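You operate a simulated robot arm through the tools that you are given. There is no shell and no other tool. Be economical: measure what you need, move in short steps, check, and stop when the job is done.

You are at the controls of a simulated robot arm. One attempt, no reset.

Task
Take the mesh with green grip on the top of the test bench and put it away on the top of the mesh bench. Put the cup with white rim on top of the white pad. Take the jug with blue handle on the top of the test bench and put it away on the top of the stock bench. Press the yellow funnel button three times. Take the round cap with orange grip and put it on the shelf under the test bench. Count the yellow tags on the top of the press bench, then put as many of the cup with orange rims from the top of the press bench in the clear bucket with blue rim. Pull the yellow drawer open. Do these in any order. Set down upright: cup with white rim, jug with blue handle.

The check looks at the end state, three seconds after you hand in, the way a careful person would. Anything else that was tipped, shoved, dropped, spilled or broken makes it a failure. A push-on lid holds only when it is set on centred and level and pressed home; a screw cap is set on level and turned clockwise until tight.

Robot
A 7-joint arm with a two-finger gripper on a trunk, on a base that drives. Base frame: it is fixed to the floor where the robot stands at the start and does not move with it; the origin is under the middle of the robot, x ahead of it, y to its left, z up; the surface under the hand at the start is at about z = 0.8. Lengths are in m, angles in degrees, forces in N, time in s.
With the tool pointing down near the work surface it reaches from about 0.32 to 0.76 m from the robot's upright axis, wherever it stands. Its first joint turns from -166.0 to 166.0 degrees. Places, roughly: bucket with blue rim [0.5, 2.25, 1]; cup with orange rim [0.5, 1.5, 0.75]; cup with white rim [0.5, -0.25, 0.75]; jug with blue handle [0.5, -0.25, 0.75]; mesh with green grip [0.5, 0, 0.75]; round cap with orange grip (10x10x8 cm) [-2.1, 3.5, 0.8]; shelf under the test bench [0.8, -0.3, 0.3]; top of the mesh bench [3, 4.3, 0.8]; top of the stock bench [1.4, 4.6, 0.8]; white pad (9x7x3 cm) [0.4, -0.5, 0.8]; yellow drawer [0.7, 1.1, 0.8]; yellow funnel button [0.9, -0.2, 0.8]; yellow tag [0.5, 1.25, 0.75]. Payload 1.71 kg.
The tool frame sits at the grasp point between the pads (the TCP): z along the fingers, y along the line on which they close. The tips reach 0.02 m beyond it. The gripper opens to 0.096 m. The gripper's body begins 0.113 m behind the TCP.
Orientation is that of the tool frame in the base frame, as a unit quaternion [x, y, z, w]. With the fingers straight down and closing along the base's y, the tool's x points along the base's -x, its y along +y and its z along -z.

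Tools
- The arm moves only by the tool arm_command. Its argument "commands" is a list that holds one entry, the list of rows, each a list of 7 numbers: the shift along the tool's x, y, z in units of 25 mm (1.0 is 25 mm), then the turn, a rotation vector about the tool's x, y, z in units of 6 degrees (1.0 is 6 degrees), then the gripper command, from -1 (shut) to 1 (fully open), values between in proportion. In form: [[[tx, ty, tz, wx, wy, wz, fingers], ...]]. A call has 1 to 8 rows; each row shifts and turns the commanded pose from where the row before left it, along the tool's axes as they then stand. A call with a number of a shift or a turn outside -1 to 1 is refused whole. Each row takes 0.2 s and may step no farther than 0.05 m and 8.6 degrees from the row before; otherwise, or with a gripper value out of range, the whole call is refused. A pose out of reach is approached as far as the arm can. The call stops where the force on the tool passes 40 N (or 10 N more than at its start, if that is more) or the arm is blocked; 0.2 s more then pass. Each finger travels about 0.153 m/s and halts on what it meets, pressing with about 33 N; the grip force reading is that of the motor and also rises with nothing between the fingers. The clock runs only during rows and for 0.2 s after the last one: add rows that do not move to give the fingers time. It gives the time, the measured TCP pose, the force on the tool (base axes), the opening and the grip force at its end, in the units of the frame above (readings bear some noise), with the torque about the TCP (base axes, N m) and any sound that the robot's microphone picked up.
- Cameras (640 x 400 px; columns grow to the right, rows downward): "scene" is now at [0.026, 0.1002, 1.6007]; the picture's right is [-0.68, -0.74, 0.01], its down [-0.54, 0.48, -0.69] and it looks along [0.51, -0.48, -0.72] (base axes); focal length 274 px, centre (320, 200). "wrist" rides on the gripper at [0.066, 0.014, -0.145] in the tool frame; the picture's right is [-0.21, 0.98, 0.00], its down [-0.88, -0.18, -0.45] and it looks along [-0.44, -0.09, 0.90] (tool axes); focal length 275 px, centre (320, 200). There is no depth. A picture from a camera that has moved, and an enlarged one, comes with that camera's place and axes in the base frame and with its lens.
- snapshot(camera): a new picture of that camera. No time passes.
- lift_body(by): slides the trunk up (or, below 0, down) by that many m; the arm and the scene camera ride with it, the base frame stays. It gives what a move gives, with no picture.
- steer(legs): drives the robot by 1 to 6 legs, each [ahead, turn to the left] in m and degrees, along the robot's own axes; the way and the turn of a leg run together, so that a leg with both is an arc; at most 1.5 m and 180 degrees a leg. The arm and the cameras ride along, it lands a little off, and it stops where it bumps. It gives what a move gives.
- head_to(pan, tilt): turns the head with the scene camera to pan (to the left, within 155 degrees either way) and tilt (down, from -29 to 69), counted from straight ahead of the robot. It gives what a move gives.
- close_up(camera, box): a new picture of the part [left, top, right, bottom] of that camera's present view, enlarged. No time passes.
- finish_job(): hands the job in; it is judged then, once.

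Go step by step. Nothing tells you exact positions but the pictures and the camera data: compare them with the known pose of the tool, close in by small moves and look again before you grip or let go. The budget is 207 turns and 180 pictures, counting those below and the enlarged ones. Unless the task says otherwise, let go and move clear before handing in.

The tools are called after "Call:" as a command line: name --argument value ..., lists and objects as JSON in quotes. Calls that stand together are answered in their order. arm_command: Moves the arm, as the interface text tells. Its arguments: {"type":"object","properties":{"commands":{"type":"array","items":{"type":"array","items":{"type":"array","items":{"type":"number"}}}}},"required":["commands"]} The other tools are called the same way: lift_body (by) slides the trunk up or down; steer (legs) drives the base; head_to (pan, tilt) turns the head that bears the scene camera; snapshot (camera) takes a picture; close_up (camera, box) takes an enlarged picture of a part of a camera's view; finish_job () hands the job in.

At the start:

```text
clock: 0.0
position: [0.4588, -0.2899, 1.1353]
orientation: [0.0, 1.0, -0.001, -0.001]
contact_force: [-0.1, 0.5, -0.2]
moment: [0.01, -0.04, -0.02]
grip_width: 0.0959
grasp_force: 0.0
trunk travel left (down, up): [-0.2, 0.186]
robot x, y, heading: [0.0034, -0.0002, 0.2]
head pan, tilt: [-42.6, 45.3]
```

scene: 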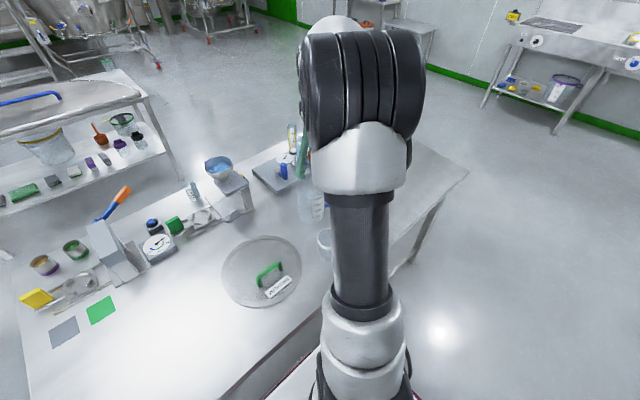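
wrist: 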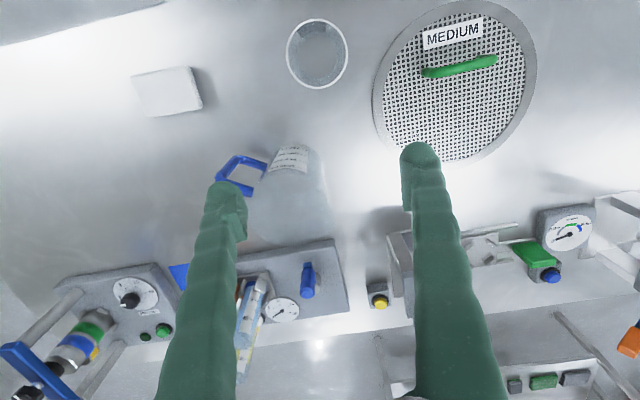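

The test bench is ahead of me with the mesh, jug, white-rim cup and white pad. I'll look closer at these before moving anything.

Call:
close_up --camera "wrist" --box '[120, 0, 440, 200]'

Call:
close_up --camera "wrist" --box '[320, 180, 640, 400]'

Call:
close_up --camera "scene" --box '[0, 80, 340, 360]'

```text
2.00 times, centred on (280, 100) of wrist
camera zoom: at [0.3927, -0.2764, 1.2803], right [0.21, 0.98, 0.0], down [0.88, -0.18, 0.44], along [0.43, -0.09, -0.9], focal length 551 px, centre (400, 400)
```

zoom: 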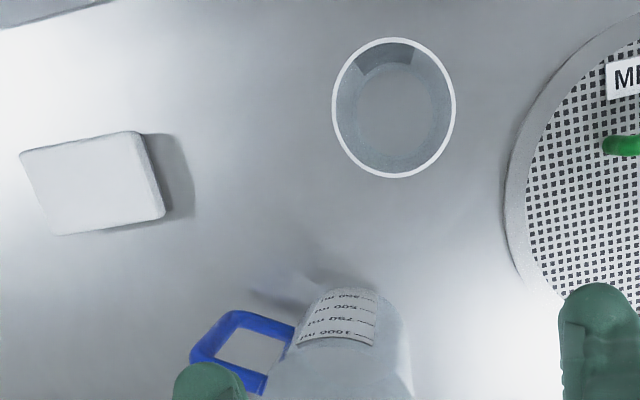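

```text
1.82 times, centred on (480, 290) of wrist
camera zoom: at [0.3927, -0.2764, 1.2803], right [0.21, 0.98, 0.0], down [0.88, -0.18, 0.44], along [0.43, -0.09, -0.9], focal length 500 px, centre (29, 36)
```

zoom: 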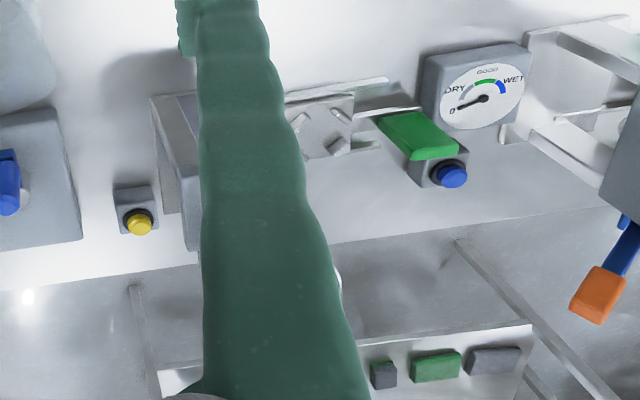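

```text
1.43 times, centred on (170, 220) of scene
camera zoom: at [0.026, 0.1002, 1.6007], right [-0.68, -0.74, 0.01], down [-0.54, 0.48, -0.69], along [0.51, -0.48, -0.72], focal length 392 px, centre (534, 171)
```

zoom: 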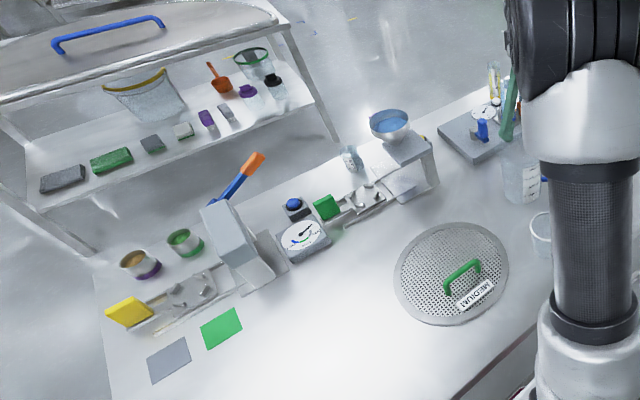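

Yellow button sits on a little box at the far edge of the bench near the blue funnel. Now a look around the room.

Call:
head_to --pan 30 --tilt 35

Call:
snapshot --camera "scene"

Call:
head_to --pan 90 --tilt 30

Call:
snapshot --camera "scene"

Call:
head_to --pan 140 --tilt 25

Call:
snapshot --camera "scene"

Call:
head_to --pan -10 --tilt 55

Call:
snapshot --camera "scene"

Call:
head_to --pan -95 --tilt 45

Call:
snapshot --camera "scene"

```text
clock: 1.4
position: [0.4407, -0.2901, 1.1429]
orientation: [0.0, 1.0, 0.0, 0.008]
contact_force: [-1.2, 0.2, -0.9]
moment: [-0.02, -0.01, 0.0]
grip_width: 0.0962
grasp_force: 0.1
trunk travel left (down, up): [-0.2, 0.186]
robot x, y, heading: [-0.0018, 0.0013, 0.2]
head pan, tilt: [30.0, 35.0]
```

```text
174 pictures are left
camera scene: at [0.0427, 0.199, 1.6157], right [0.5, -0.87, -0.01], down [-0.51, -0.29, -0.81], along [0.7, 0.41, -0.59], focal length 274 px, centre (320, 200)
```

scene: 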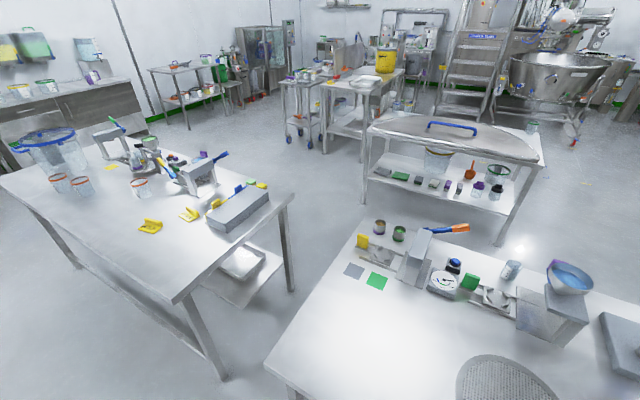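

```text
clock: 2.7
position: [0.4395, -0.2906, 1.1426]
orientation: [-0.001, 1.0, 0.0, 0.007]
contact_force: [0.5, 1.0, -0.4]
moment: [-0.03, -0.02, 0.01]
grip_width: 0.0961
grasp_force: 0.0
trunk travel left (down, up): [-0.2, 0.186]
robot x, y, heading: [-0.0034, -0.0018, -0.1]
head pan, tilt: [90.0, 30.0]
```

```text
173 pictures are left
camera scene: at [-0.0332, 0.2455, 1.6247], right [1.0, 0.0, -0.02], down [-0.01, -0.5, -0.87], along [-0.01, 0.87, -0.5], focal length 274 px, centre (320, 200)
```

scene: 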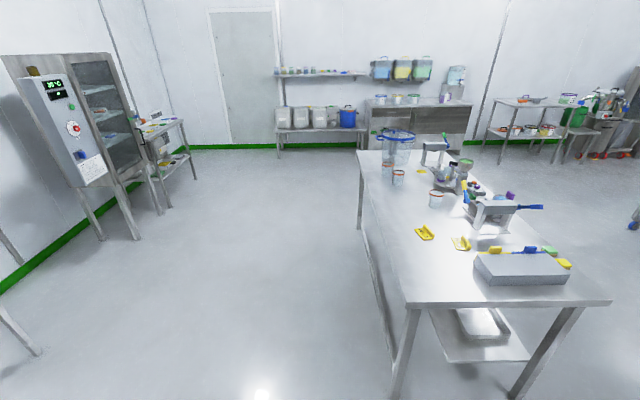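

```text
clock: 3.9
position: [0.4406, -0.2911, 1.142]
orientation: [0.0, 1.0, 0.0, 0.006]
contact_force: [0.1, -0.9, 0.6]
moment: [0.01, -0.01, -0.01]
grip_width: 0.0962
grasp_force: 0.1
trunk travel left (down, up): [-0.2, 0.186]
robot x, y, heading: [-0.0006, -0.0039, 0.1]
head pan, tilt: [140.0, 25.0]
```

```text
172 pictures are left
camera scene: at [-0.1037, 0.2143, 1.6339], right [0.64, 0.77, -0.01], down [0.31, -0.27, -0.91], along [-0.7, 0.58, -0.41], focal length 274 px, centre (320, 200)
```

scene: 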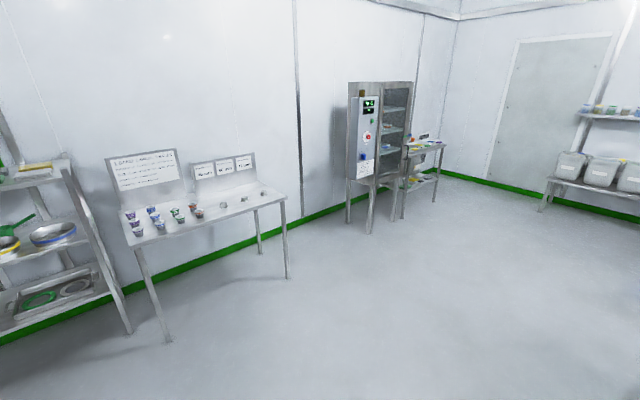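

```text
clock: 6.3
position: [0.4404, -0.2907, 1.1418]
orientation: [0.0, 1.0, 0.0, 0.008]
contact_force: [0.3, 0.0, -0.7]
moment: [0.01, -0.01, 0.01]
grip_width: 0.0961
grasp_force: 0.1
trunk travel left (down, up): [-0.2, 0.186]
robot x, y, heading: [-0.0002, -0.0028, 0.2]
head pan, tilt: [-10.0, 55.0]
```

```text
171 pictures are left
camera scene: at [0.0372, 0.1425, 1.5875], right [-0.17, -0.98, 0.0], down [-0.82, 0.14, -0.56], along [0.55, -0.1, -0.83], focal length 274 px, centre (320, 200)
```

scene: 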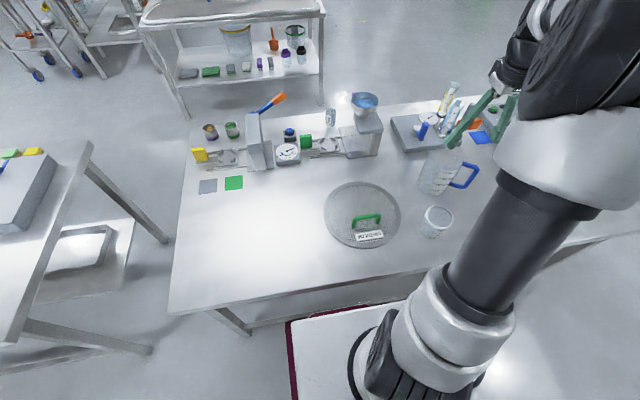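

```text
clock: 7.9
position: [0.4407, -0.2908, 1.1416]
orientation: [0.0, 1.0, 0.0, 0.007]
contact_force: [0.5, -0.5, -0.1]
moment: [-0.02, -0.01, -0.02]
grip_width: 0.096
grasp_force: 0.0
trunk travel left (down, up): [-0.2, 0.186]
robot x, y, heading: [0.0018, 0.0008, 0.2]
head pan, tilt: [-95.0, 45.0]
```

```text
170 pictures are left
camera scene: at [-0.0407, 0.074, 1.6022], right [-1.0, 0.09, 0.02], down [0.05, 0.7, -0.71], along [-0.07, -0.7, -0.71], focal length 274 px, centre (320, 200)
```

scene: 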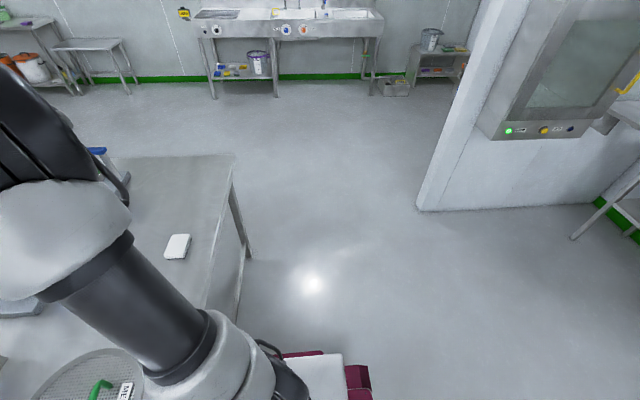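

The layout is clear: test bench ahead, press bench to my left, others beyond. I'll start with the white-rim cup and move the hand over it for a closer look.

Call:
arm_command --commands '[[[0.5, 0.3, 1, 0, 0, 0, 1], [0.5, 0, 1, 0, 0, 0, 1], [0.5, 0, 1, 0, 0, 0, 1], [0.5, 0, 1, 0, 0, 0, 1], [0.5, 0, 0.5, 0, 0, 0, 1], [0, 0, 0, 0, 0, 0, 1]]]'

Call:
snapshot --camera "wrist"

```text
clock: 9.3
position: [0.3812, -0.2837, 1.0273]
orientation: [0.0, 1.0, 0.0, 0.007]
contact_force: [0.5, -0.6, -0.4]
moment: [0.02, 0.01, 0.0]
grip_width: 0.0955
grasp_force: 0.1
trunk travel left (down, up): [-0.2, 0.186]
robot x, y, heading: [0.0002, -0.0013, -0.2]
head pan, tilt: [-95.0, 45.0]
```

```text
169 pictures are left
camera wrist: at [0.3139, -0.2696, 1.1717], right [0.21, 0.98, 0.0], down [0.87, -0.18, 0.46], along [0.45, -0.09, -0.89], focal length 275 px, centre (320, 200)
```

wrist: 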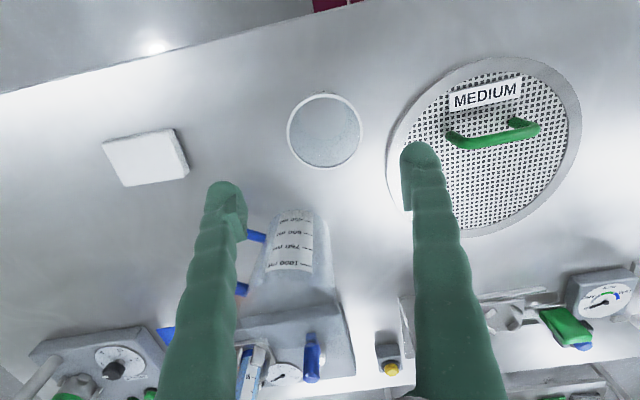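

Cup rim is about 76 mm wide, centred near (0.379, -0.279), z≈0.89. I'll lower part of the way and check.

Call:
arm_command --commands '[[[0.1, 0.1, 1, 0, 0, 0, 1], [0, 0.1, 1, 0, 0, 0, 1], [0, 0, 1, 0, 0, 0, 1], [0, 0, 0.6, 0, 0, 0, 1], [0, 0, 0, 0, 0, 0, 1]]]'

Call:
snapshot --camera "wrist"

```text
clock: 10.5
position: [0.379, -0.2765, 0.9379]
orientation: [0.0, 1.0, -0.001, 0.006]
contact_force: [0.5, -0.9, -0.3]
moment: [-0.01, 0.04, 0.02]
grip_width: 0.0959
grasp_force: 0.0
trunk travel left (down, up): [-0.2, 0.186]
robot x, y, heading: [-0.0014, 0.0006, -0.1]
head pan, tilt: [-95.0, 45.0]
```

```text
168 pictures are left
camera wrist: at [0.3114, -0.2635, 1.082], right [0.21, 0.98, 0.0], down [0.87, -0.18, 0.46], along [0.45, -0.09, -0.89], focal length 275 px, centre (320, 200)
```

wrist: 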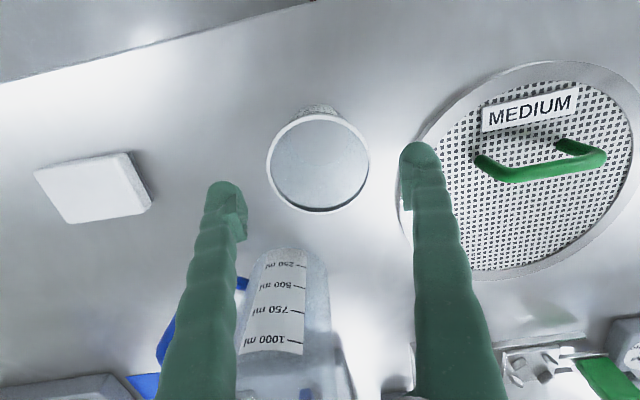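

Well centred. I'll lower to grip height and close.

Call:
arm_command --commands '[[[0, -0.05, 1, 0, 0, 0, 1], [0, 0, 1, 0, 0, 0, 1], [0, 0, 1, 0, 0, 0, 1], [0, 0, 0, 0, 0, 0, 1], [0, 0, 0, 0, 0, 0, 0.3], [0, 0, 0, 0, 0, 0, 0.3], [0, 0, 0, 0, 0, 0, 0.3]]]'

Call:
snapshot --camera "wrist"

```text
clock: 12.1
position: [0.3793, -0.2812, 0.8629]
orientation: [0.0, 1.0, -0.001, 0.007]
contact_force: [-0.7, 0.0, 0.9]
moment: [0.0, 0.0, 0.0]
grip_width: 0.0844
grasp_force: 33.1
trunk travel left (down, up): [-0.2, 0.186]
robot x, y, heading: [0.0029, 0.0023, 0.2]
head pan, tilt: [-95.0, 45.0]
```

```text
167 pictures are left
camera wrist: at [0.313, -0.267, 1.0074], right [0.21, 0.98, 0.0], down [0.87, -0.18, 0.46], along [0.45, -0.09, -0.89], focal length 275 px, centre (320, 200)
```

wrist: 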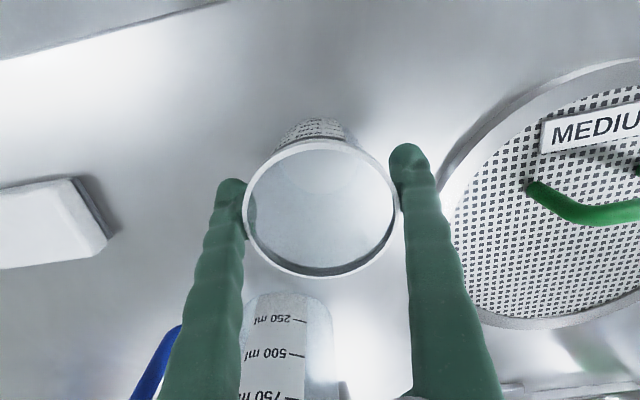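

Gripped at 84 mm. Lifting.

Call:
arm_command --commands '[[[0, 0, -0.5, 0, 0, 0, 0.3], [0, 0, -1, 0, 0, 0, 0.3], [0, 0, -1, 0, 0, 0, 0.3], [0, 0, -1, 0, 0, 0, 0.3], [0, 0, 0, 0, 0, 0, 0.3]]]'

Call:
snapshot --camera "wrist"

```text
clock: 13.3
position: [0.3787, -0.2807, 0.9519]
orientation: [-0.001, 1.0, -0.001, 0.007]
contact_force: [-0.4, -0.6, -0.6]
moment: [-0.01, 0.01, 0.02]
grip_width: 0.0845
grasp_force: 32.9
trunk travel left (down, up): [-0.2, 0.186]
robot x, y, heading: [0.0017, -0.0007, 0.1]
head pan, tilt: [-95.0, 45.0]
```

```text
166 pictures are left
camera wrist: at [0.3127, -0.2674, 1.0959], right [0.21, 0.98, 0.0], down [0.87, -0.18, 0.46], along [0.45, -0.09, -0.89], focal length 275 px, centre (320, 200)
```

wrist: 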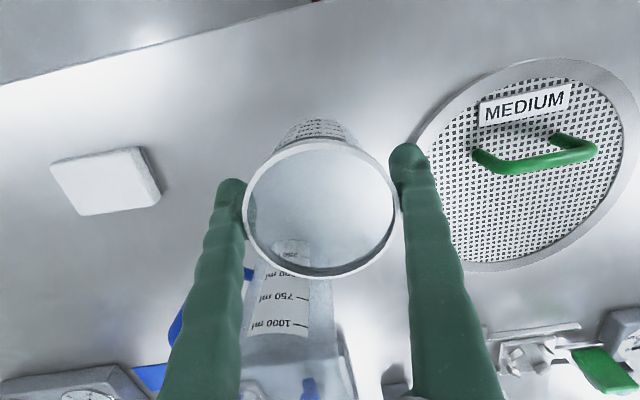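

Cup held. Moving it over the pad at about (0.376, -0.509).

Call:
arm_command --commands '[[[0.1, -1, 0, 0, 0, 0, 0.3], [0, -1, 0, 0, 0, 0, 0.3], [0, -1, 0, 0, 0, 0, 0.3], [0, -1, 0, 0, 0, 0, 0.3], [0, -1, 0, 0, 0, 0, 0.3], [0, -1, 0, 0, 0, 0, 0.3], [0, -1, 0, 0, 0, 0, 0.3], [0, -1, 0, 0, 0, 0, 0.3]]]'

Call:
arm_command --commands '[[[0, -1, 0, 0, 0, 0, 0.3], [0, -0.1, 0, 0, 0, 0, 0.3], [0, 0, 0, 0, 0, 0, 0.3]]]'

Call:
snapshot --camera "wrist"

Call:
head_to --pan -55 --tilt 50

Call:
snapshot --camera "scene"

```text
clock: 15.1
position: [0.3744, -0.4817, 0.9522]
orientation: [0.0, 1.0, -0.001, 0.006]
contact_force: [0.2, -0.1, 0.5]
moment: [-0.01, -0.04, 0.02]
grip_width: 0.0841
grasp_force: 33.3
trunk travel left (down, up): [-0.2, 0.186]
robot x, y, heading: [0.0015, 0.0023, -0.0]
head pan, tilt: [-95.0, 45.0]
```

```text
clock: 15.9
position: [0.3749, -0.5067, 0.953]
orientation: [0.0, 1.0, -0.001, 0.007]
contact_force: [0.4, -0.6, -1.6]
moment: [-0.02, 0.03, -0.04]
grip_width: 0.0844
grasp_force: 33.0
trunk travel left (down, up): [-0.2, 0.186]
robot x, y, heading: [0.0, 0.0022, 0.2]
head pan, tilt: [-95.0, 45.0]
```

```text
165 pictures are left
camera wrist: at [0.3076, -0.4923, 1.0973], right [0.21, 0.98, 0.0], down [0.87, -0.18, 0.46], along [0.45, -0.09, -0.89], focal length 275 px, centre (320, 200)
```

wrist: 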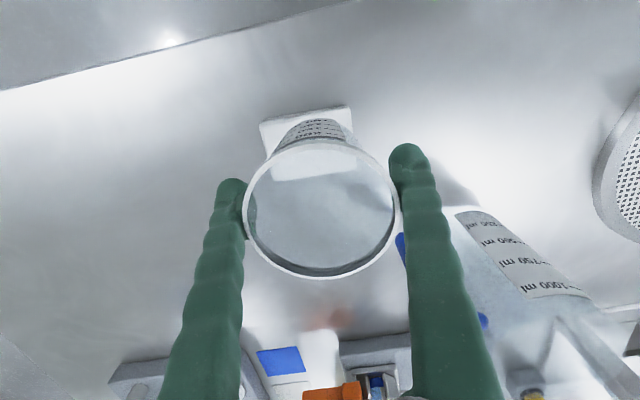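

```text
clock: 16.9
position: [0.3752, -0.507, 0.953]
orientation: [0.0, 1.0, -0.001, 0.007]
contact_force: [0.8, -0.4, -0.7]
moment: [-0.02, 0.05, 0.0]
grip_width: 0.0843
grasp_force: 33.1
trunk travel left (down, up): [-0.2, 0.186]
robot x, y, heading: [0.0003, -0.0017, -0.1]
head pan, tilt: [-55.0, 50.0]
```

```text
164 pictures are left
camera scene: at [0.0104, 0.0919, 1.5945], right [-0.82, -0.57, 0.01], down [-0.45, 0.63, -0.64], along [0.36, -0.53, -0.77], focal length 274 px, centre (320, 200)
```

scene: 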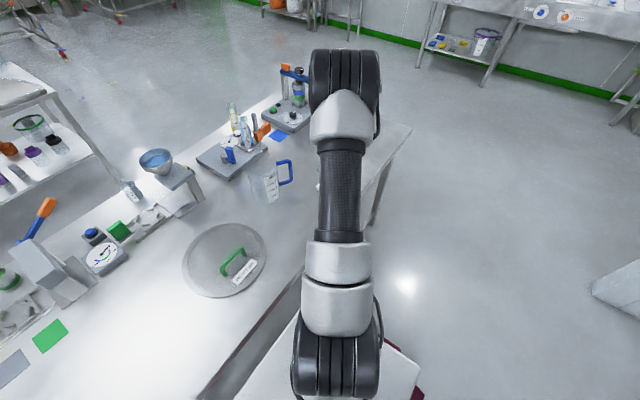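

The pad centre looks about 1 cm further to −y. I'll correct, then lower to just above it.

Call:
arm_command --commands '[[[-0.15, -0.4, 0.5, 0, 0, 0, 0.3], [0, 0, 1, 0, 0, 0, 0.3], [0, 0, 0.4, 0, 0, 0, 0.3], [0, 0, 0, 0, 0, 0, 0.3]]]'

Call:
snapshot --camera "wrist"

```text
clock: 17.9
position: [0.3789, -0.5167, 0.9033]
orientation: [-0.001, 1.0, 0.001, 0.007]
contact_force: [0.2, 0.2, -1.0]
moment: [-0.01, 0.01, 0.01]
grip_width: 0.0841
grasp_force: 32.9
trunk travel left (down, up): [-0.2, 0.186]
robot x, y, heading: [0.0018, 0.0002, -0.0]
head pan, tilt: [-55.0, 50.0]
```

```text
163 pictures are left
camera wrist: at [0.3131, -0.5023, 1.0481], right [0.21, 0.98, 0.0], down [0.87, -0.18, 0.46], along [0.45, -0.09, -0.89], focal length 275 px, centre (320, 200)
```

wrist: 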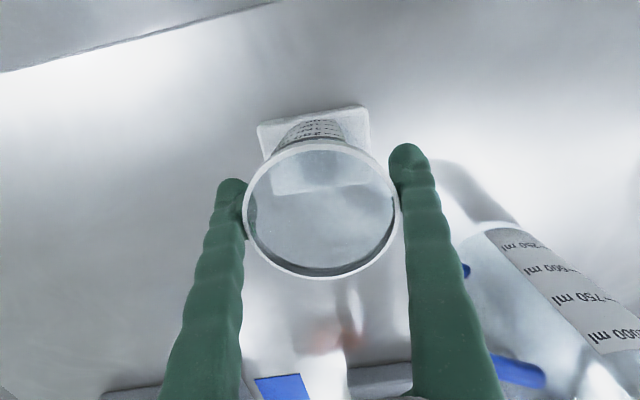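

Centred over the pad. Lowering gently until contact.

Call:
arm_command --commands '[[[0, 0, 0.2, 0, 0, 0, 0.3], [0, 0, 0.15, 0, 0, 0, 0.3], [0, 0, 0.1, 0, 0, 0, 0.3], [0, 0, 0, 0, 0, 0, 0.3]]]'

Call:
close_up --camera "wrist" --box '[220, 80, 420, 220]'

```text
clock: 18.9
position: [0.3803, -0.516, 0.8935]
orientation: [0.0, 1.0, -0.001, 0.007]
contact_force: [0.3, -1.0, 6.8]
moment: [0.02, 0.03, -0.01]
grip_width: 0.0832
grasp_force: 33.8
trunk travel left (down, up): [-0.2, 0.186]
robot x, y, heading: [0.0021, 0.0, -0.0]
head pan, tilt: [-55.0, 50.0]
```

```text
2.86 times, centred on (320, 150) of wrist
camera zoom: at [0.313, -0.5021, 1.0371], right [0.21, 0.98, 0.0], down [0.87, -0.18, 0.46], along [0.45, -0.09, -0.89], focal length 786 px, centre (320, 343)
```

zoom: 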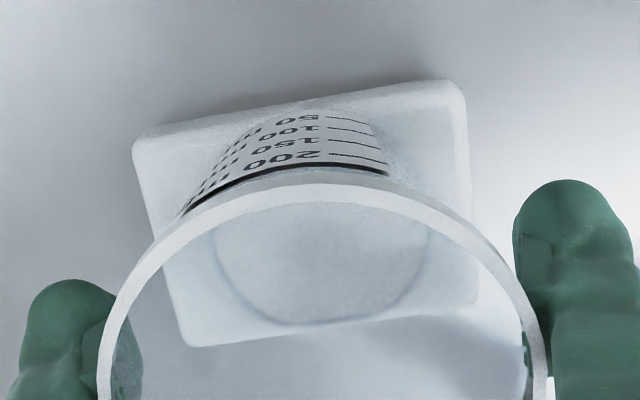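

Contact made (7 N) and the cup base is within the pad. Releasing and rising.

Call:
arm_command --commands '[[[0, 0, 0, 0, 0, 0, 1], [0, 0, 0, 0, 0, 0, 1], [0, 0, -1, 0, 0, 0, 1], [0, 0, -1, 0, 0, 0, 1], [0, 0, -1, 0, 0, 0, 1], [0, 0, -1, 0, 0, 0, 1], [0, 0, -1, 0, 0, 0, 1], [0, 0, 0, 0, 0, 0, 1]]]'

Call:
snapshot --camera "wrist"

```text
clock: 20.7
position: [0.377, -0.5157, 1.0154]
orientation: [0.0, 1.0, -0.001, 0.007]
contact_force: [-0.4, 0.2, 0.7]
moment: [-0.03, 0.03, -0.04]
grip_width: 0.0957
grasp_force: 0.0
trunk travel left (down, up): [-0.2, 0.186]
robot x, y, heading: [0.0024, -0.0008, -0.1]
head pan, tilt: [-55.0, 50.0]
```

```text
161 pictures are left
camera wrist: at [0.3108, -0.5011, 1.1604], right [0.21, 0.98, 0.0], down [0.87, -0.18, 0.46], along [0.45, -0.09, -0.89], focal length 275 px, centre (320, 200)
```

wrist: 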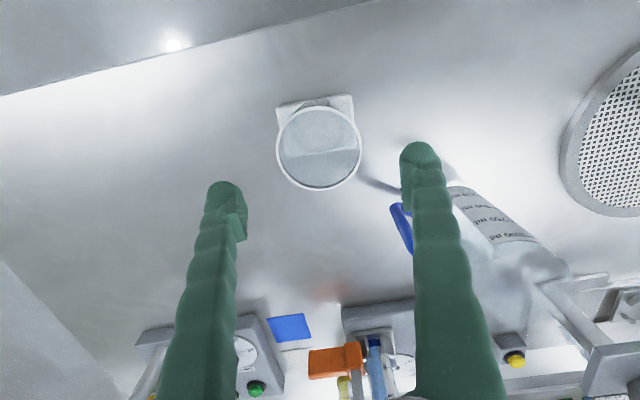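

The cup stands on the pad. Next the button; I'll check how much room there is between the base and the bench for driving closer.

Call:
head_to --pan 25 --tilt 69

Call:
snapshot --camera "scene"

Call:
head_to --pan -15 --tilt 45

Call:
snapshot --camera "scene"

Call:
close_up --camera "scene" --box '[240, 80, 500, 260]'

```text
clock: 22.3
position: [0.3771, -0.5145, 1.0156]
orientation: [0.0, 1.0, 0.001, 0.007]
contact_force: [-0.2, 0.4, -0.2]
moment: [0.0, 0.01, -0.02]
grip_width: 0.0962
grasp_force: 0.1
trunk travel left (down, up): [-0.2, 0.186]
robot x, y, heading: [0.0023, -0.0005, -0.0]
head pan, tilt: [25.0, 68.8]
```

```text
160 pictures are left
camera scene: at [0.0166, 0.1786, 1.5724], right [0.42, -0.91, -0.01], down [-0.85, -0.39, -0.35], along [0.31, 0.15, -0.94], focal length 274 px, centre (320, 200)
```

scene: 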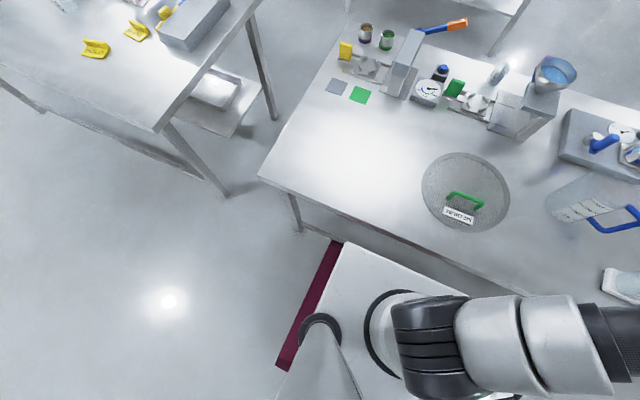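

```text
clock: 23.3
position: [0.3787, -0.5153, 1.0156]
orientation: [-0.001, 1.0, 0.0, 0.007]
contact_force: [0.6, 0.3, 0.0]
moment: [0.02, 0.03, 0.0]
grip_width: 0.0959
grasp_force: 0.1
trunk travel left (down, up): [-0.2, 0.186]
robot x, y, heading: [-0.0031, -0.0012, 0.2]
head pan, tilt: [-15.0, 45.0]
```

```text
159 pictures are left
camera scene: at [0.0449, 0.134, 1.6008], right [-0.26, -0.97, 0.0], down [-0.7, 0.18, -0.7], along [0.67, -0.18, -0.72], focal length 274 px, centre (320, 200)
```

scene: 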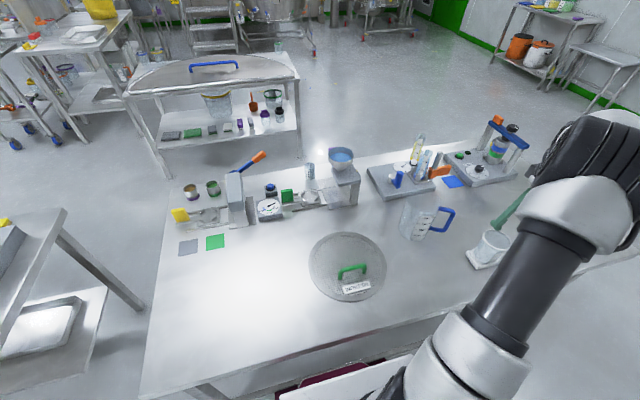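

```text
2.22 times, centred on (370, 170) of scene
camera zoom: at [0.0449, 0.134, 1.6008], right [-0.26, -0.97, 0.0], down [-0.7, 0.18, -0.7], along [0.67, -0.18, -0.72], focal length 610 px, centre (209, 267)
```

zoom: 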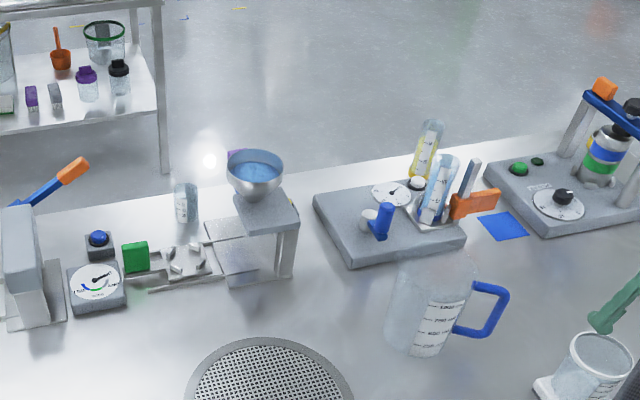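

The button top triangulates to about (0.86, -0.246, 0.85), right behind the funnel stand, so I'll press it from the far side of the bench later. Next is the jug: moving over for a good look at it.

Call:
arm_command --commands '[[[0.2, 1, -0.5, 0, 0, 0, 1], [0.2, 1, -0.5, 0, 0, 0, 1], [0, 1, -0.5, 0, 0, 0, 1], [0, 1, -0.5, 0, 0, 0, 1], [0, 1, -0.5, 0, 0, 0, 1], [0, 1, -0.5, 0, 0, 0, 1], [0, 0, 0, 0, 0, 0, 1]]]'

Call:
snapshot --camera "wrist"

Call:
snapshot --camera "scene"

```text
clock: 24.9
position: [0.367, -0.3667, 1.0908]
orientation: [0.001, 1.0, 0.0, 0.007]
contact_force: [-0.4, 0.4, 0.4]
moment: [0.0, -0.02, 0.0]
grip_width: 0.0958
grasp_force: 0.1
trunk travel left (down, up): [-0.2, 0.186]
robot x, y, heading: [0.0001, 0.0015, -0.2]
head pan, tilt: [-15.0, 45.0]
```

```text
157 pictures are left
camera wrist: at [0.3006, -0.3514, 1.2346], right [0.21, 0.98, 0.0], down [0.87, -0.19, 0.46], along [0.45, -0.09, -0.89], focal length 275 px, centre (320, 200)
```

wrist: 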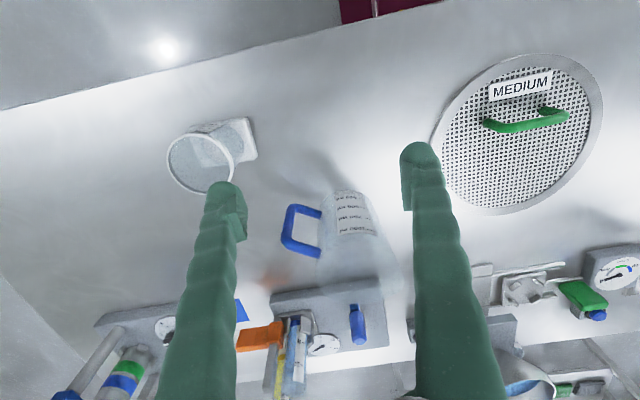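

```text
156 pictures are left
camera scene: at [0.045, 0.1338, 1.6008], right [-0.26, -0.97, 0.0], down [-0.69, 0.18, -0.7], along [0.67, -0.18, -0.72], focal length 274 px, centre (320, 200)
```

scene: 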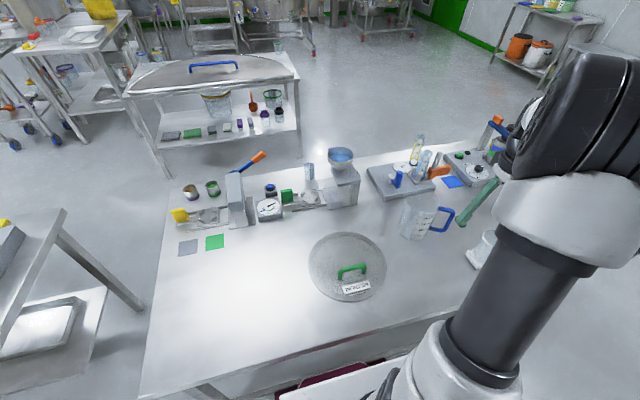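

Call:
close_up --camera "wrist" --box '[260, 150, 430, 290]'

Call:
close_up --camera "scene" --box '[380, 180, 480, 260]'

```text
2.86 times, centred on (345, 220) of wrist
camera zoom: at [0.3006, -0.3514, 1.2346], right [0.21, 0.98, 0.0], down [0.87, -0.19, 0.46], along [0.45, -0.09, -0.89], focal length 786 px, centre (249, 143)
```

zoom: 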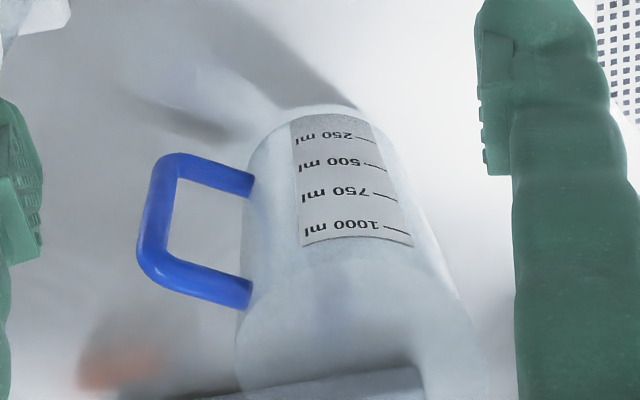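

```text
5.00 times, centred on (430, 220) of scene
camera zoom: at [0.045, 0.1338, 1.6008], right [-0.26, -0.97, 0.0], down [-0.69, 0.18, -0.7], along [0.67, -0.18, -0.72], focal length 1372 px, centre (-230, 100)
```

zoom: 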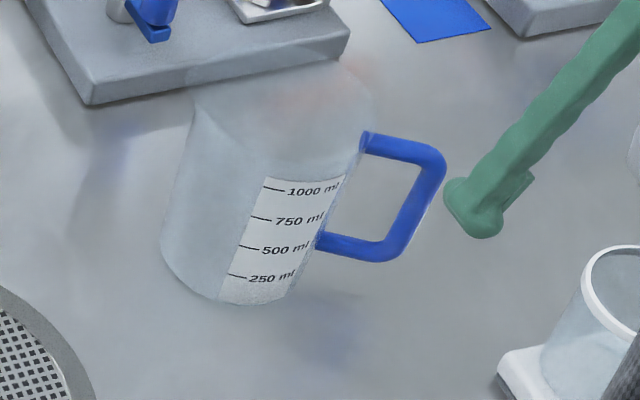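

Triangulating the handle: top outer corner ≈ (0.504, -0.438, 0.935), vertical bar down to z≈0.85, with the handle plane along (0.45, 0.89). I'll move above the handle, then rotate the gripper to straddle it.

Call:
arm_command --commands '[[[-0.9, -0.45, 0, 0, 0, 0, 0], [-0.9, -0.45, 0, 0, 0, 0, 0], [-0.9, -0.45, 0, 0, 0, 0, 0], [-0.9, -0.45, 0, 0, 0, 0, 0], [-0.9, -0.45, 0, 0, 0, 0, 0], [-0.94, -0.45, 0, 0, 0, 0, 0], [0, 0, 0, 0, 0, -1, 0], [0, 0, 0, 0, 0, -1, 0]]]'

Call:
arm_command --commands '[[[0, 0, 0, 0, 0, -1, 0], [0, 0, 0, 0, 0, -1, 0], [0, 0, 0, 0, 0, -1, 0], [0, 0, 0, 0, 0, -1, 0], [0, 0, 0, 0, 0, -1, 0], [0, 0, 0, 0, 0, -1, 0], [0, 0, 0, 0, 0, -1, 0], [0, 0, 0, 0, 0, -1, 0]]]'

Call:
snapshot --camera "wrist"

```text
clock: 26.7
position: [0.5063, -0.4348, 1.0937]
orientation: [-0.104, 0.995, -0.001, 0.007]
contact_force: [-0.6, 0.1, 0.3]
moment: [0.0, 0.02, 0.01]
grip_width: 0.0479
grasp_force: 0.0
trunk travel left (down, up): [-0.2, 0.186]
robot x, y, heading: [-0.0014, -0.0001, -0.0]
head pan, tilt: [-15.0, 45.0]
```

```text
clock: 28.5
position: [0.5037, -0.4353, 1.0944]
orientation: [-0.501, 0.865, -0.004, 0.007]
contact_force: [-0.5, 0.2, -0.2]
moment: [-0.03, 0.0, 0.0]
grip_width: 0.0481
grasp_force: 0.0
trunk travel left (down, up): [-0.2, 0.186]
robot x, y, heading: [-0.0026, 0.0052, 0.1]
head pan, tilt: [-15.0, 45.0]
```

```text
153 pictures are left
camera wrist: at [0.4578, -0.4847, 1.2389], right [-0.75, 0.67, -0.01], down [0.59, 0.67, 0.45], along [0.31, 0.33, -0.89], focal length 275 px, centre (320, 200)
```

wrist: 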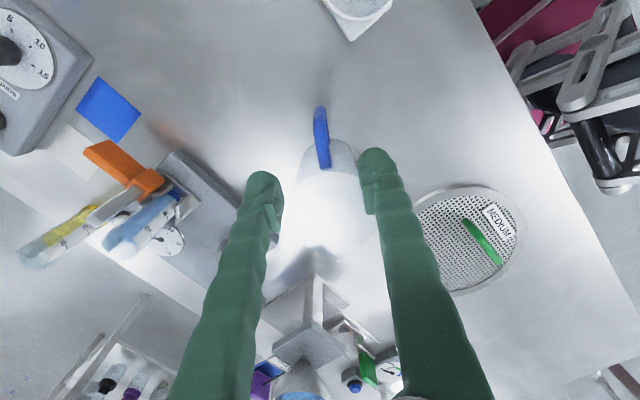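

The handle lies nicely between the fingers. Descending partway.

Call:
arm_command --commands '[[[0, 0, 1, 0, 0, 0, 0], [-0.1, 0, 1, 0, 0, 0, 0], [-0.1, 0, 1, 0, 0, 0, 0], [0, 0, 1, 0, 0, 0, 0], [0, 0, 0.4, 0, 0, 0, 0], [0, 0, 0, 0, 0, 0, 0]]]'

Call:
snapshot --camera "wrist"

Call:
close_up --camera "scene" --box '[380, 150, 540, 270]'

```text
clock: 29.9
position: [0.5079, -0.4296, 0.9834]
orientation: [-0.5, 0.866, -0.004, 0.006]
contact_force: [-0.4, 0.5, 0.2]
moment: [-0.05, 0.0, 0.01]
grip_width: 0.048
grasp_force: 0.1
trunk travel left (down, up): [-0.2, 0.186]
robot x, y, heading: [0.0004, 0.0006, -0.2]
head pan, tilt: [-15.0, 45.0]
```

```text
152 pictures are left
camera wrist: at [0.4625, -0.479, 1.1281], right [-0.74, 0.67, -0.01], down [0.59, 0.67, 0.45], along [0.31, 0.33, -0.89], focal length 275 px, centre (320, 200)
```

wrist: 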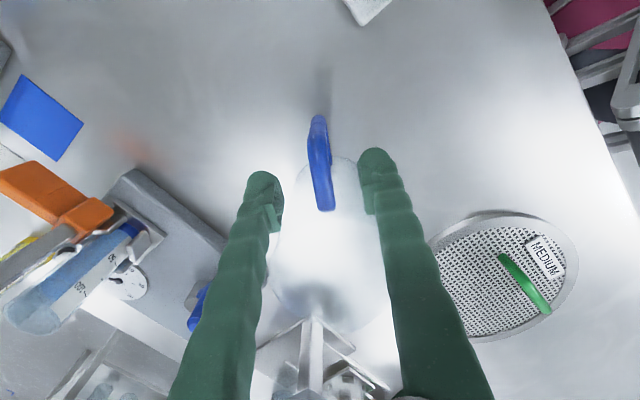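

```text
3.33 times, centred on (460, 210) of scene
camera zoom: at [0.0449, 0.134, 1.6008], right [-0.26, -0.97, 0.0], down [-0.69, 0.18, -0.7], along [0.67, -0.18, -0.72], focal length 915 px, centre (-147, 167)
```

zoom: 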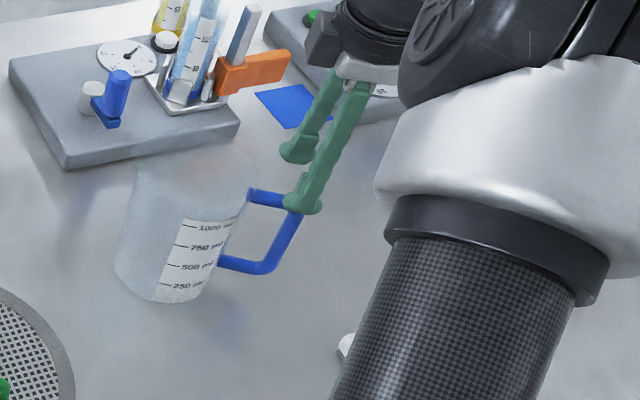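

Aligned. Descending to grip height, then closing.

Call:
arm_command --commands '[[[0, 0, 1, 0, 0, -0.4, 0], [0, 0, 1, 0, 0, 0, 0], [0, 0, 1, 0, 0, 0, 0], [0, 0, 0.6, 0, 0, 0, 0], [0, 0, 0, 0, 0, 0, 0]]]'

Call:
snapshot --camera "wrist"

Call:
close_up --camera "scene" --box '[380, 150, 540, 270]'

```text
clock: 31.1
position: [0.5074, -0.4295, 0.8945]
orientation: [-0.518, 0.855, -0.005, 0.006]
contact_force: [0.6, 0.6, 0.4]
moment: [0.02, 0.01, 0.03]
grip_width: 0.0481
grasp_force: 0.1
trunk travel left (down, up): [-0.2, 0.186]
robot x, y, heading: [0.003, 0.0011, 0.1]
head pan, tilt: [-15.0, 45.0]
```

```text
150 pictures are left
camera wrist: at [0.4644, -0.4801, 1.0391], right [-0.77, 0.64, -0.01], down [0.56, 0.69, 0.45], along [0.3, 0.34, -0.89], focal length 275 px, centre (320, 200)
```

wrist: 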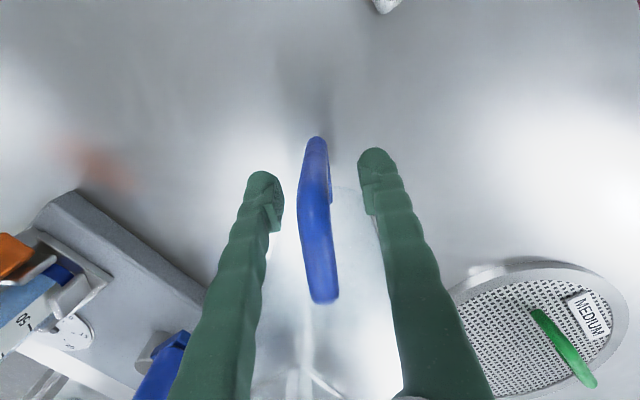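

```text
3.33 times, centred on (460, 210) of scene
camera zoom: at [0.0449, 0.134, 1.6008], right [-0.26, -0.97, 0.0], down [-0.69, 0.18, -0.7], along [0.67, -0.18, -0.72], focal length 915 px, centre (-147, 167)
```

zoom: 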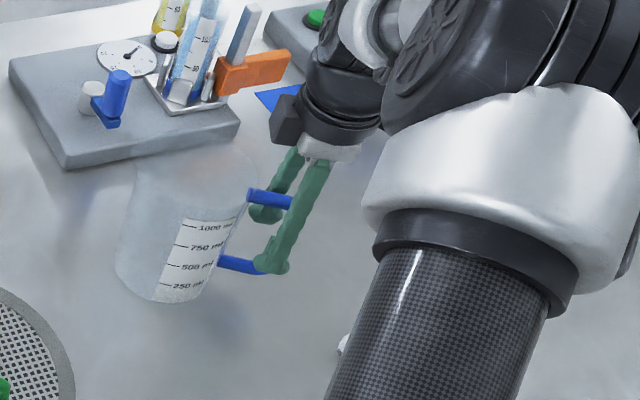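

Fingers straddle the vertical bar. Closing and doing a tiny lift.

Call:
arm_command --commands '[[[0, 0, 0, 0, 0, 0, -1], [0, 0, 0, 0, 0, 0, -1], [0, 0, 0, 0, 0, 0, -1], [0, 0, -0.4, 0, 0, 0, -1], [0, 0, -0.4, 0, 0, 0, -1], [0, 0, 0, 0, 0, 0, -1]]]'

Call:
snapshot --camera "wrist"

Call:
close_up --camera "scene" --box '[380, 150, 540, 270]'

```text
clock: 32.5
position: [0.5078, -0.4302, 0.9131]
orientation: [-0.518, 0.855, -0.004, 0.005]
contact_force: [-1.1, 0.0, -0.3]
moment: [0.02, -0.02, 0.02]
grip_width: 0.0061
grasp_force: 29.0
trunk travel left (down, up): [-0.2, 0.186]
robot x, y, heading: [0.0012, 0.0001, 0.1]
head pan, tilt: [-15.0, 45.0]
```

```text
148 pictures are left
camera wrist: at [0.4639, -0.4812, 1.0578], right [-0.77, 0.64, -0.01], down [0.56, 0.69, 0.45], along [0.3, 0.34, -0.89], focal length 275 px, centre (320, 200)
```

wrist: 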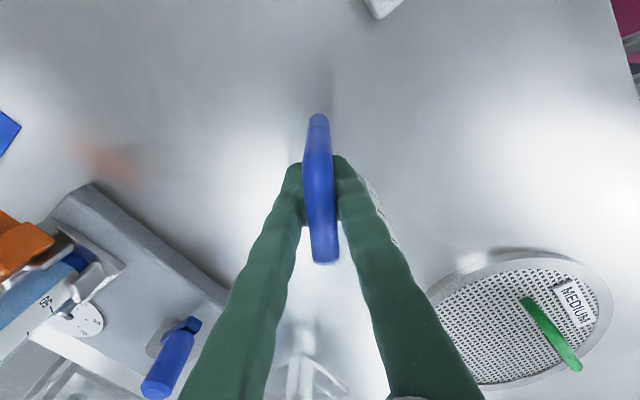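

```text
3.33 times, centred on (460, 210) of scene
camera zoom: at [0.0451, 0.1339, 1.6008], right [-0.26, -0.97, 0.0], down [-0.69, 0.18, -0.7], along [0.67, -0.18, -0.72], focal length 915 px, centre (-147, 167)
```

zoom: 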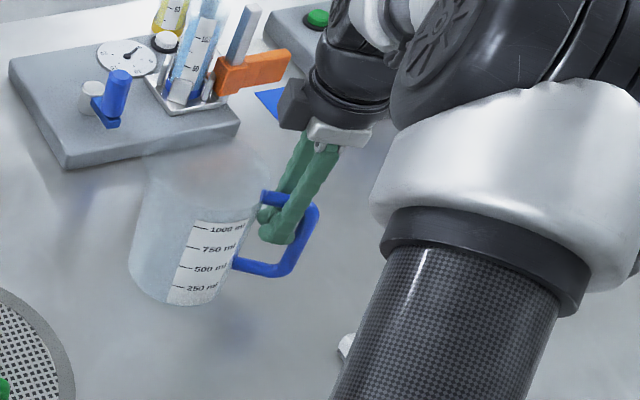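

The pads closed to only 6 mm: the fingers seem to have slipped inside the handle loop rather than gripping the vertical bar. I'll open, lower back and look.

Call:
arm_command --commands '[[[0, 0, 0.4, 0, 0, 0, -1], [0, 0, 0, 0, 0, 0, 0], [0, 0, 0, 0, 0, 0, 0], [0, 0, 0, 0, 0, 0, 0]]]'

Call:
close_up --camera "wrist" --box '[220, 80, 420, 320]'

Call:
close_up --camera "scene" --box '[390, 170, 490, 260]'

```text
clock: 33.5
position: [0.5078, -0.4303, 0.9037]
orientation: [-0.518, 0.855, -0.004, 0.005]
contact_force: [-0.5, 0.3, -0.5]
moment: [0.01, 0.03, -0.03]
grip_width: 0.048
grasp_force: 0.1
trunk travel left (down, up): [-0.2, 0.186]
robot x, y, heading: [-0.0011, -0.0009, -0.1]
head pan, tilt: [-15.0, 45.0]
```

```text
1.67 times, centred on (320, 200) of wrist
camera zoom: at [0.4639, -0.4818, 1.0476], right [-0.77, 0.64, -0.01], down [0.56, 0.69, 0.45], along [0.3, 0.34, -0.89], focal length 459 px, centre (320, 200)
```

zoom: 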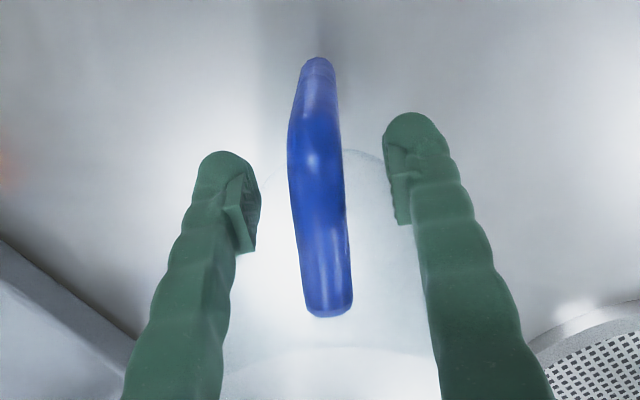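

```text
4.44 times, centred on (440, 215) of scene
camera zoom: at [0.045, 0.1339, 1.6008], right [-0.26, -0.97, 0.0], down [-0.69, 0.18, -0.7], along [0.67, -0.18, -0.72], focal length 1220 px, centre (-213, 133)
```

zoom: 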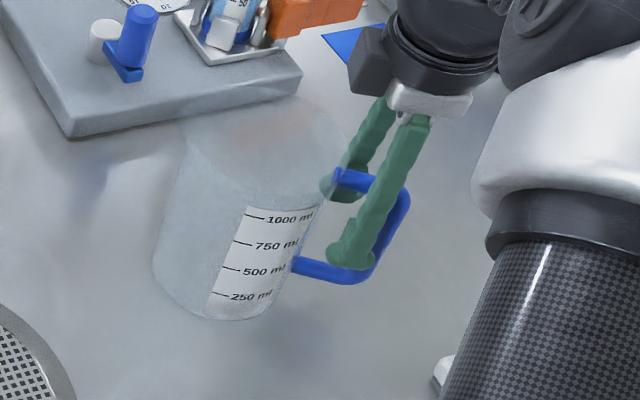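

The vertical bar is about 23 mm further outward than the pads. Shifting outward and closing again.

Call:
arm_command --commands '[[[0.5, 0, 0.2, 0, 0, 0, 0], [0.43, 0, 0.2, 0, 0, 0, 0], [0, 0, 0, 0, 0, 0, 0]]]'

Call:
close_up --camera "wrist" --box '[220, 80, 420, 320]'

Call:
close_up --camera "scene" --box '[390, 170, 490, 260]'

```text
clock: 34.3
position: [0.4991, -0.451, 0.8936]
orientation: [-0.518, 0.855, -0.004, 0.005]
contact_force: [-0.8, 0.4, -0.1]
moment: [-0.01, 0.01, 0.0]
grip_width: 0.048
grasp_force: 0.1
trunk travel left (down, up): [-0.2, 0.186]
robot x, y, heading: [0.0017, 0.0012, -0.1]
head pan, tilt: [-15.0, 45.0]
```

```text
1.67 times, centred on (320, 200) of wrist
camera zoom: at [0.4543, -0.5029, 1.0375], right [-0.77, 0.64, -0.01], down [0.56, 0.69, 0.45], along [0.3, 0.34, -0.89], focal length 459 px, centre (320, 200)
```

zoom: 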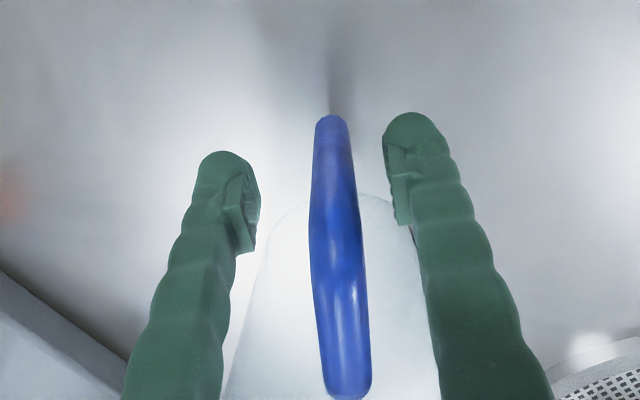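

```text
4.44 times, centred on (440, 215) of scene
camera zoom: at [0.045, 0.1341, 1.6008], right [-0.26, -0.97, 0.0], down [-0.69, 0.18, -0.7], along [0.67, -0.18, -0.72], focal length 1220 px, centre (-213, 133)
```

zoom: 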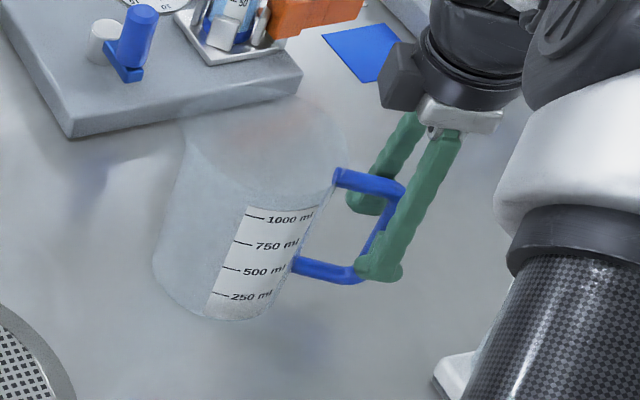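

Bar is now in line with the pads. A small lateral correction, then close.

Call:
arm_command --commands '[[[0.1, 0.2, 0, 0, 0, 0, 0], [0, 0, 0, 0, 0, 0, -0.5], [0, 0, 0, 0, 0, 0, -1], [0, 0, 0, 0, 0, 0, -1], [0, 0, 0, 0, 0, 0, -1]]]'

Call:
close_up --camera "scene" --box '[390, 170, 490, 260]'

```text
clock: 35.5
position: [0.492, -0.4514, 0.8926]
orientation: [-0.518, 0.856, -0.003, 0.005]
contact_force: [-0.4, -0.1, -0.8]
moment: [-0.08, 0.04, -0.02]
grip_width: 0.0134
grasp_force: 32.9
trunk travel left (down, up): [-0.2, 0.186]
robot x, y, heading: [0.0021, -0.0025, 0.0]
head pan, tilt: [-15.0, 45.0]
```

```text
4.44 times, centred on (440, 215) of scene
camera zoom: at [0.045, 0.1339, 1.6008], right [-0.26, -0.97, 0.0], down [-0.69, 0.18, -0.7], along [0.67, -0.18, -0.72], focal length 1220 px, centre (-213, 133)
```

zoom: 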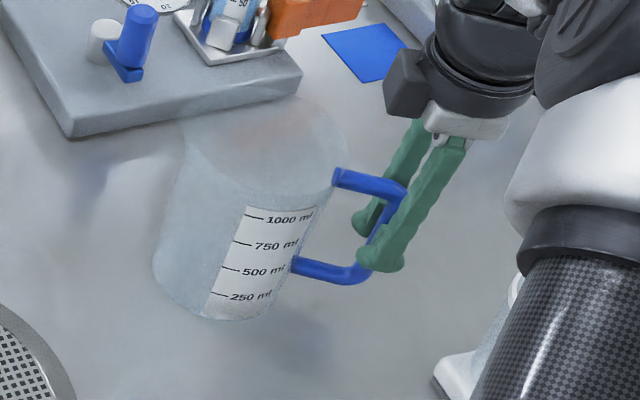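

Gripped at 13.4 mm, the bar's thickness. Lifting and checking.

Call:
arm_command --commands '[[[0, 0, -0.4, 0, 0, 0, -1], [0, 0, -0.6, 0, 0, 0, -1], [0, 0, -1, 0, 0, 0, -1], [0, 0, -1, 0, 0, 0, -1], [0, 0, -1, 0, 0, 0, -1], [0, 0, 0, 0, 0, 0, -1]]]'

Call:
snapshot --camera "wrist"

Call:
close_up --camera "scene" --box '[370, 130, 530, 260]'

```text
clock: 36.9
position: [0.4897, -0.4495, 0.9949]
orientation: [-0.518, 0.855, -0.003, 0.006]
contact_force: [-0.2, -0.5, -0.2]
moment: [-0.12, 0.09, 0.01]
grip_width: 0.0131
grasp_force: 32.8
trunk travel left (down, up): [-0.2, 0.186]
robot x, y, heading: [0.0037, -0.0036, -0.1]
head pan, tilt: [-15.0, 45.0]
```

```text
141 pictures are left
camera wrist: at [0.4463, -0.5007, 1.139], right [-0.77, 0.64, -0.01], down [0.56, 0.69, 0.45], along [0.3, 0.34, -0.89], focal length 275 px, centre (320, 200)
```

wrist: 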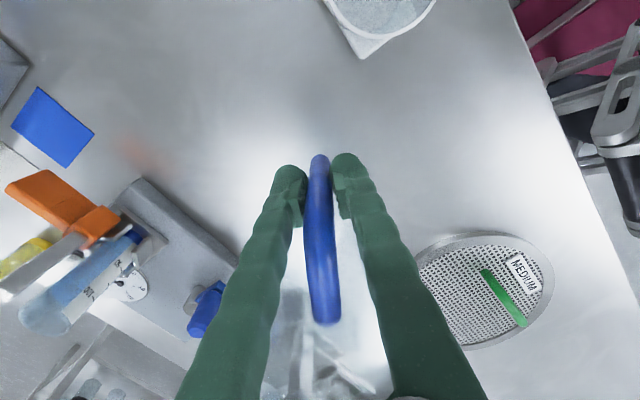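

```text
3.08 times, centred on (450, 195) of scene
camera zoom: at [0.0452, 0.1339, 1.6008], right [-0.26, -0.97, 0.0], down [-0.69, 0.18, -0.7], along [0.67, -0.18, -0.72], focal length 845 px, centre (-80, 215)
```

zoom: 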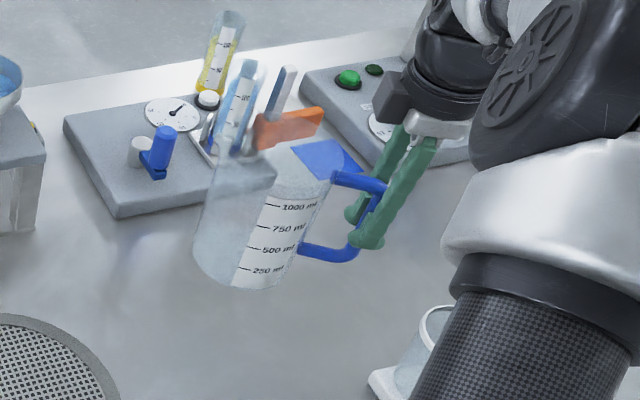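

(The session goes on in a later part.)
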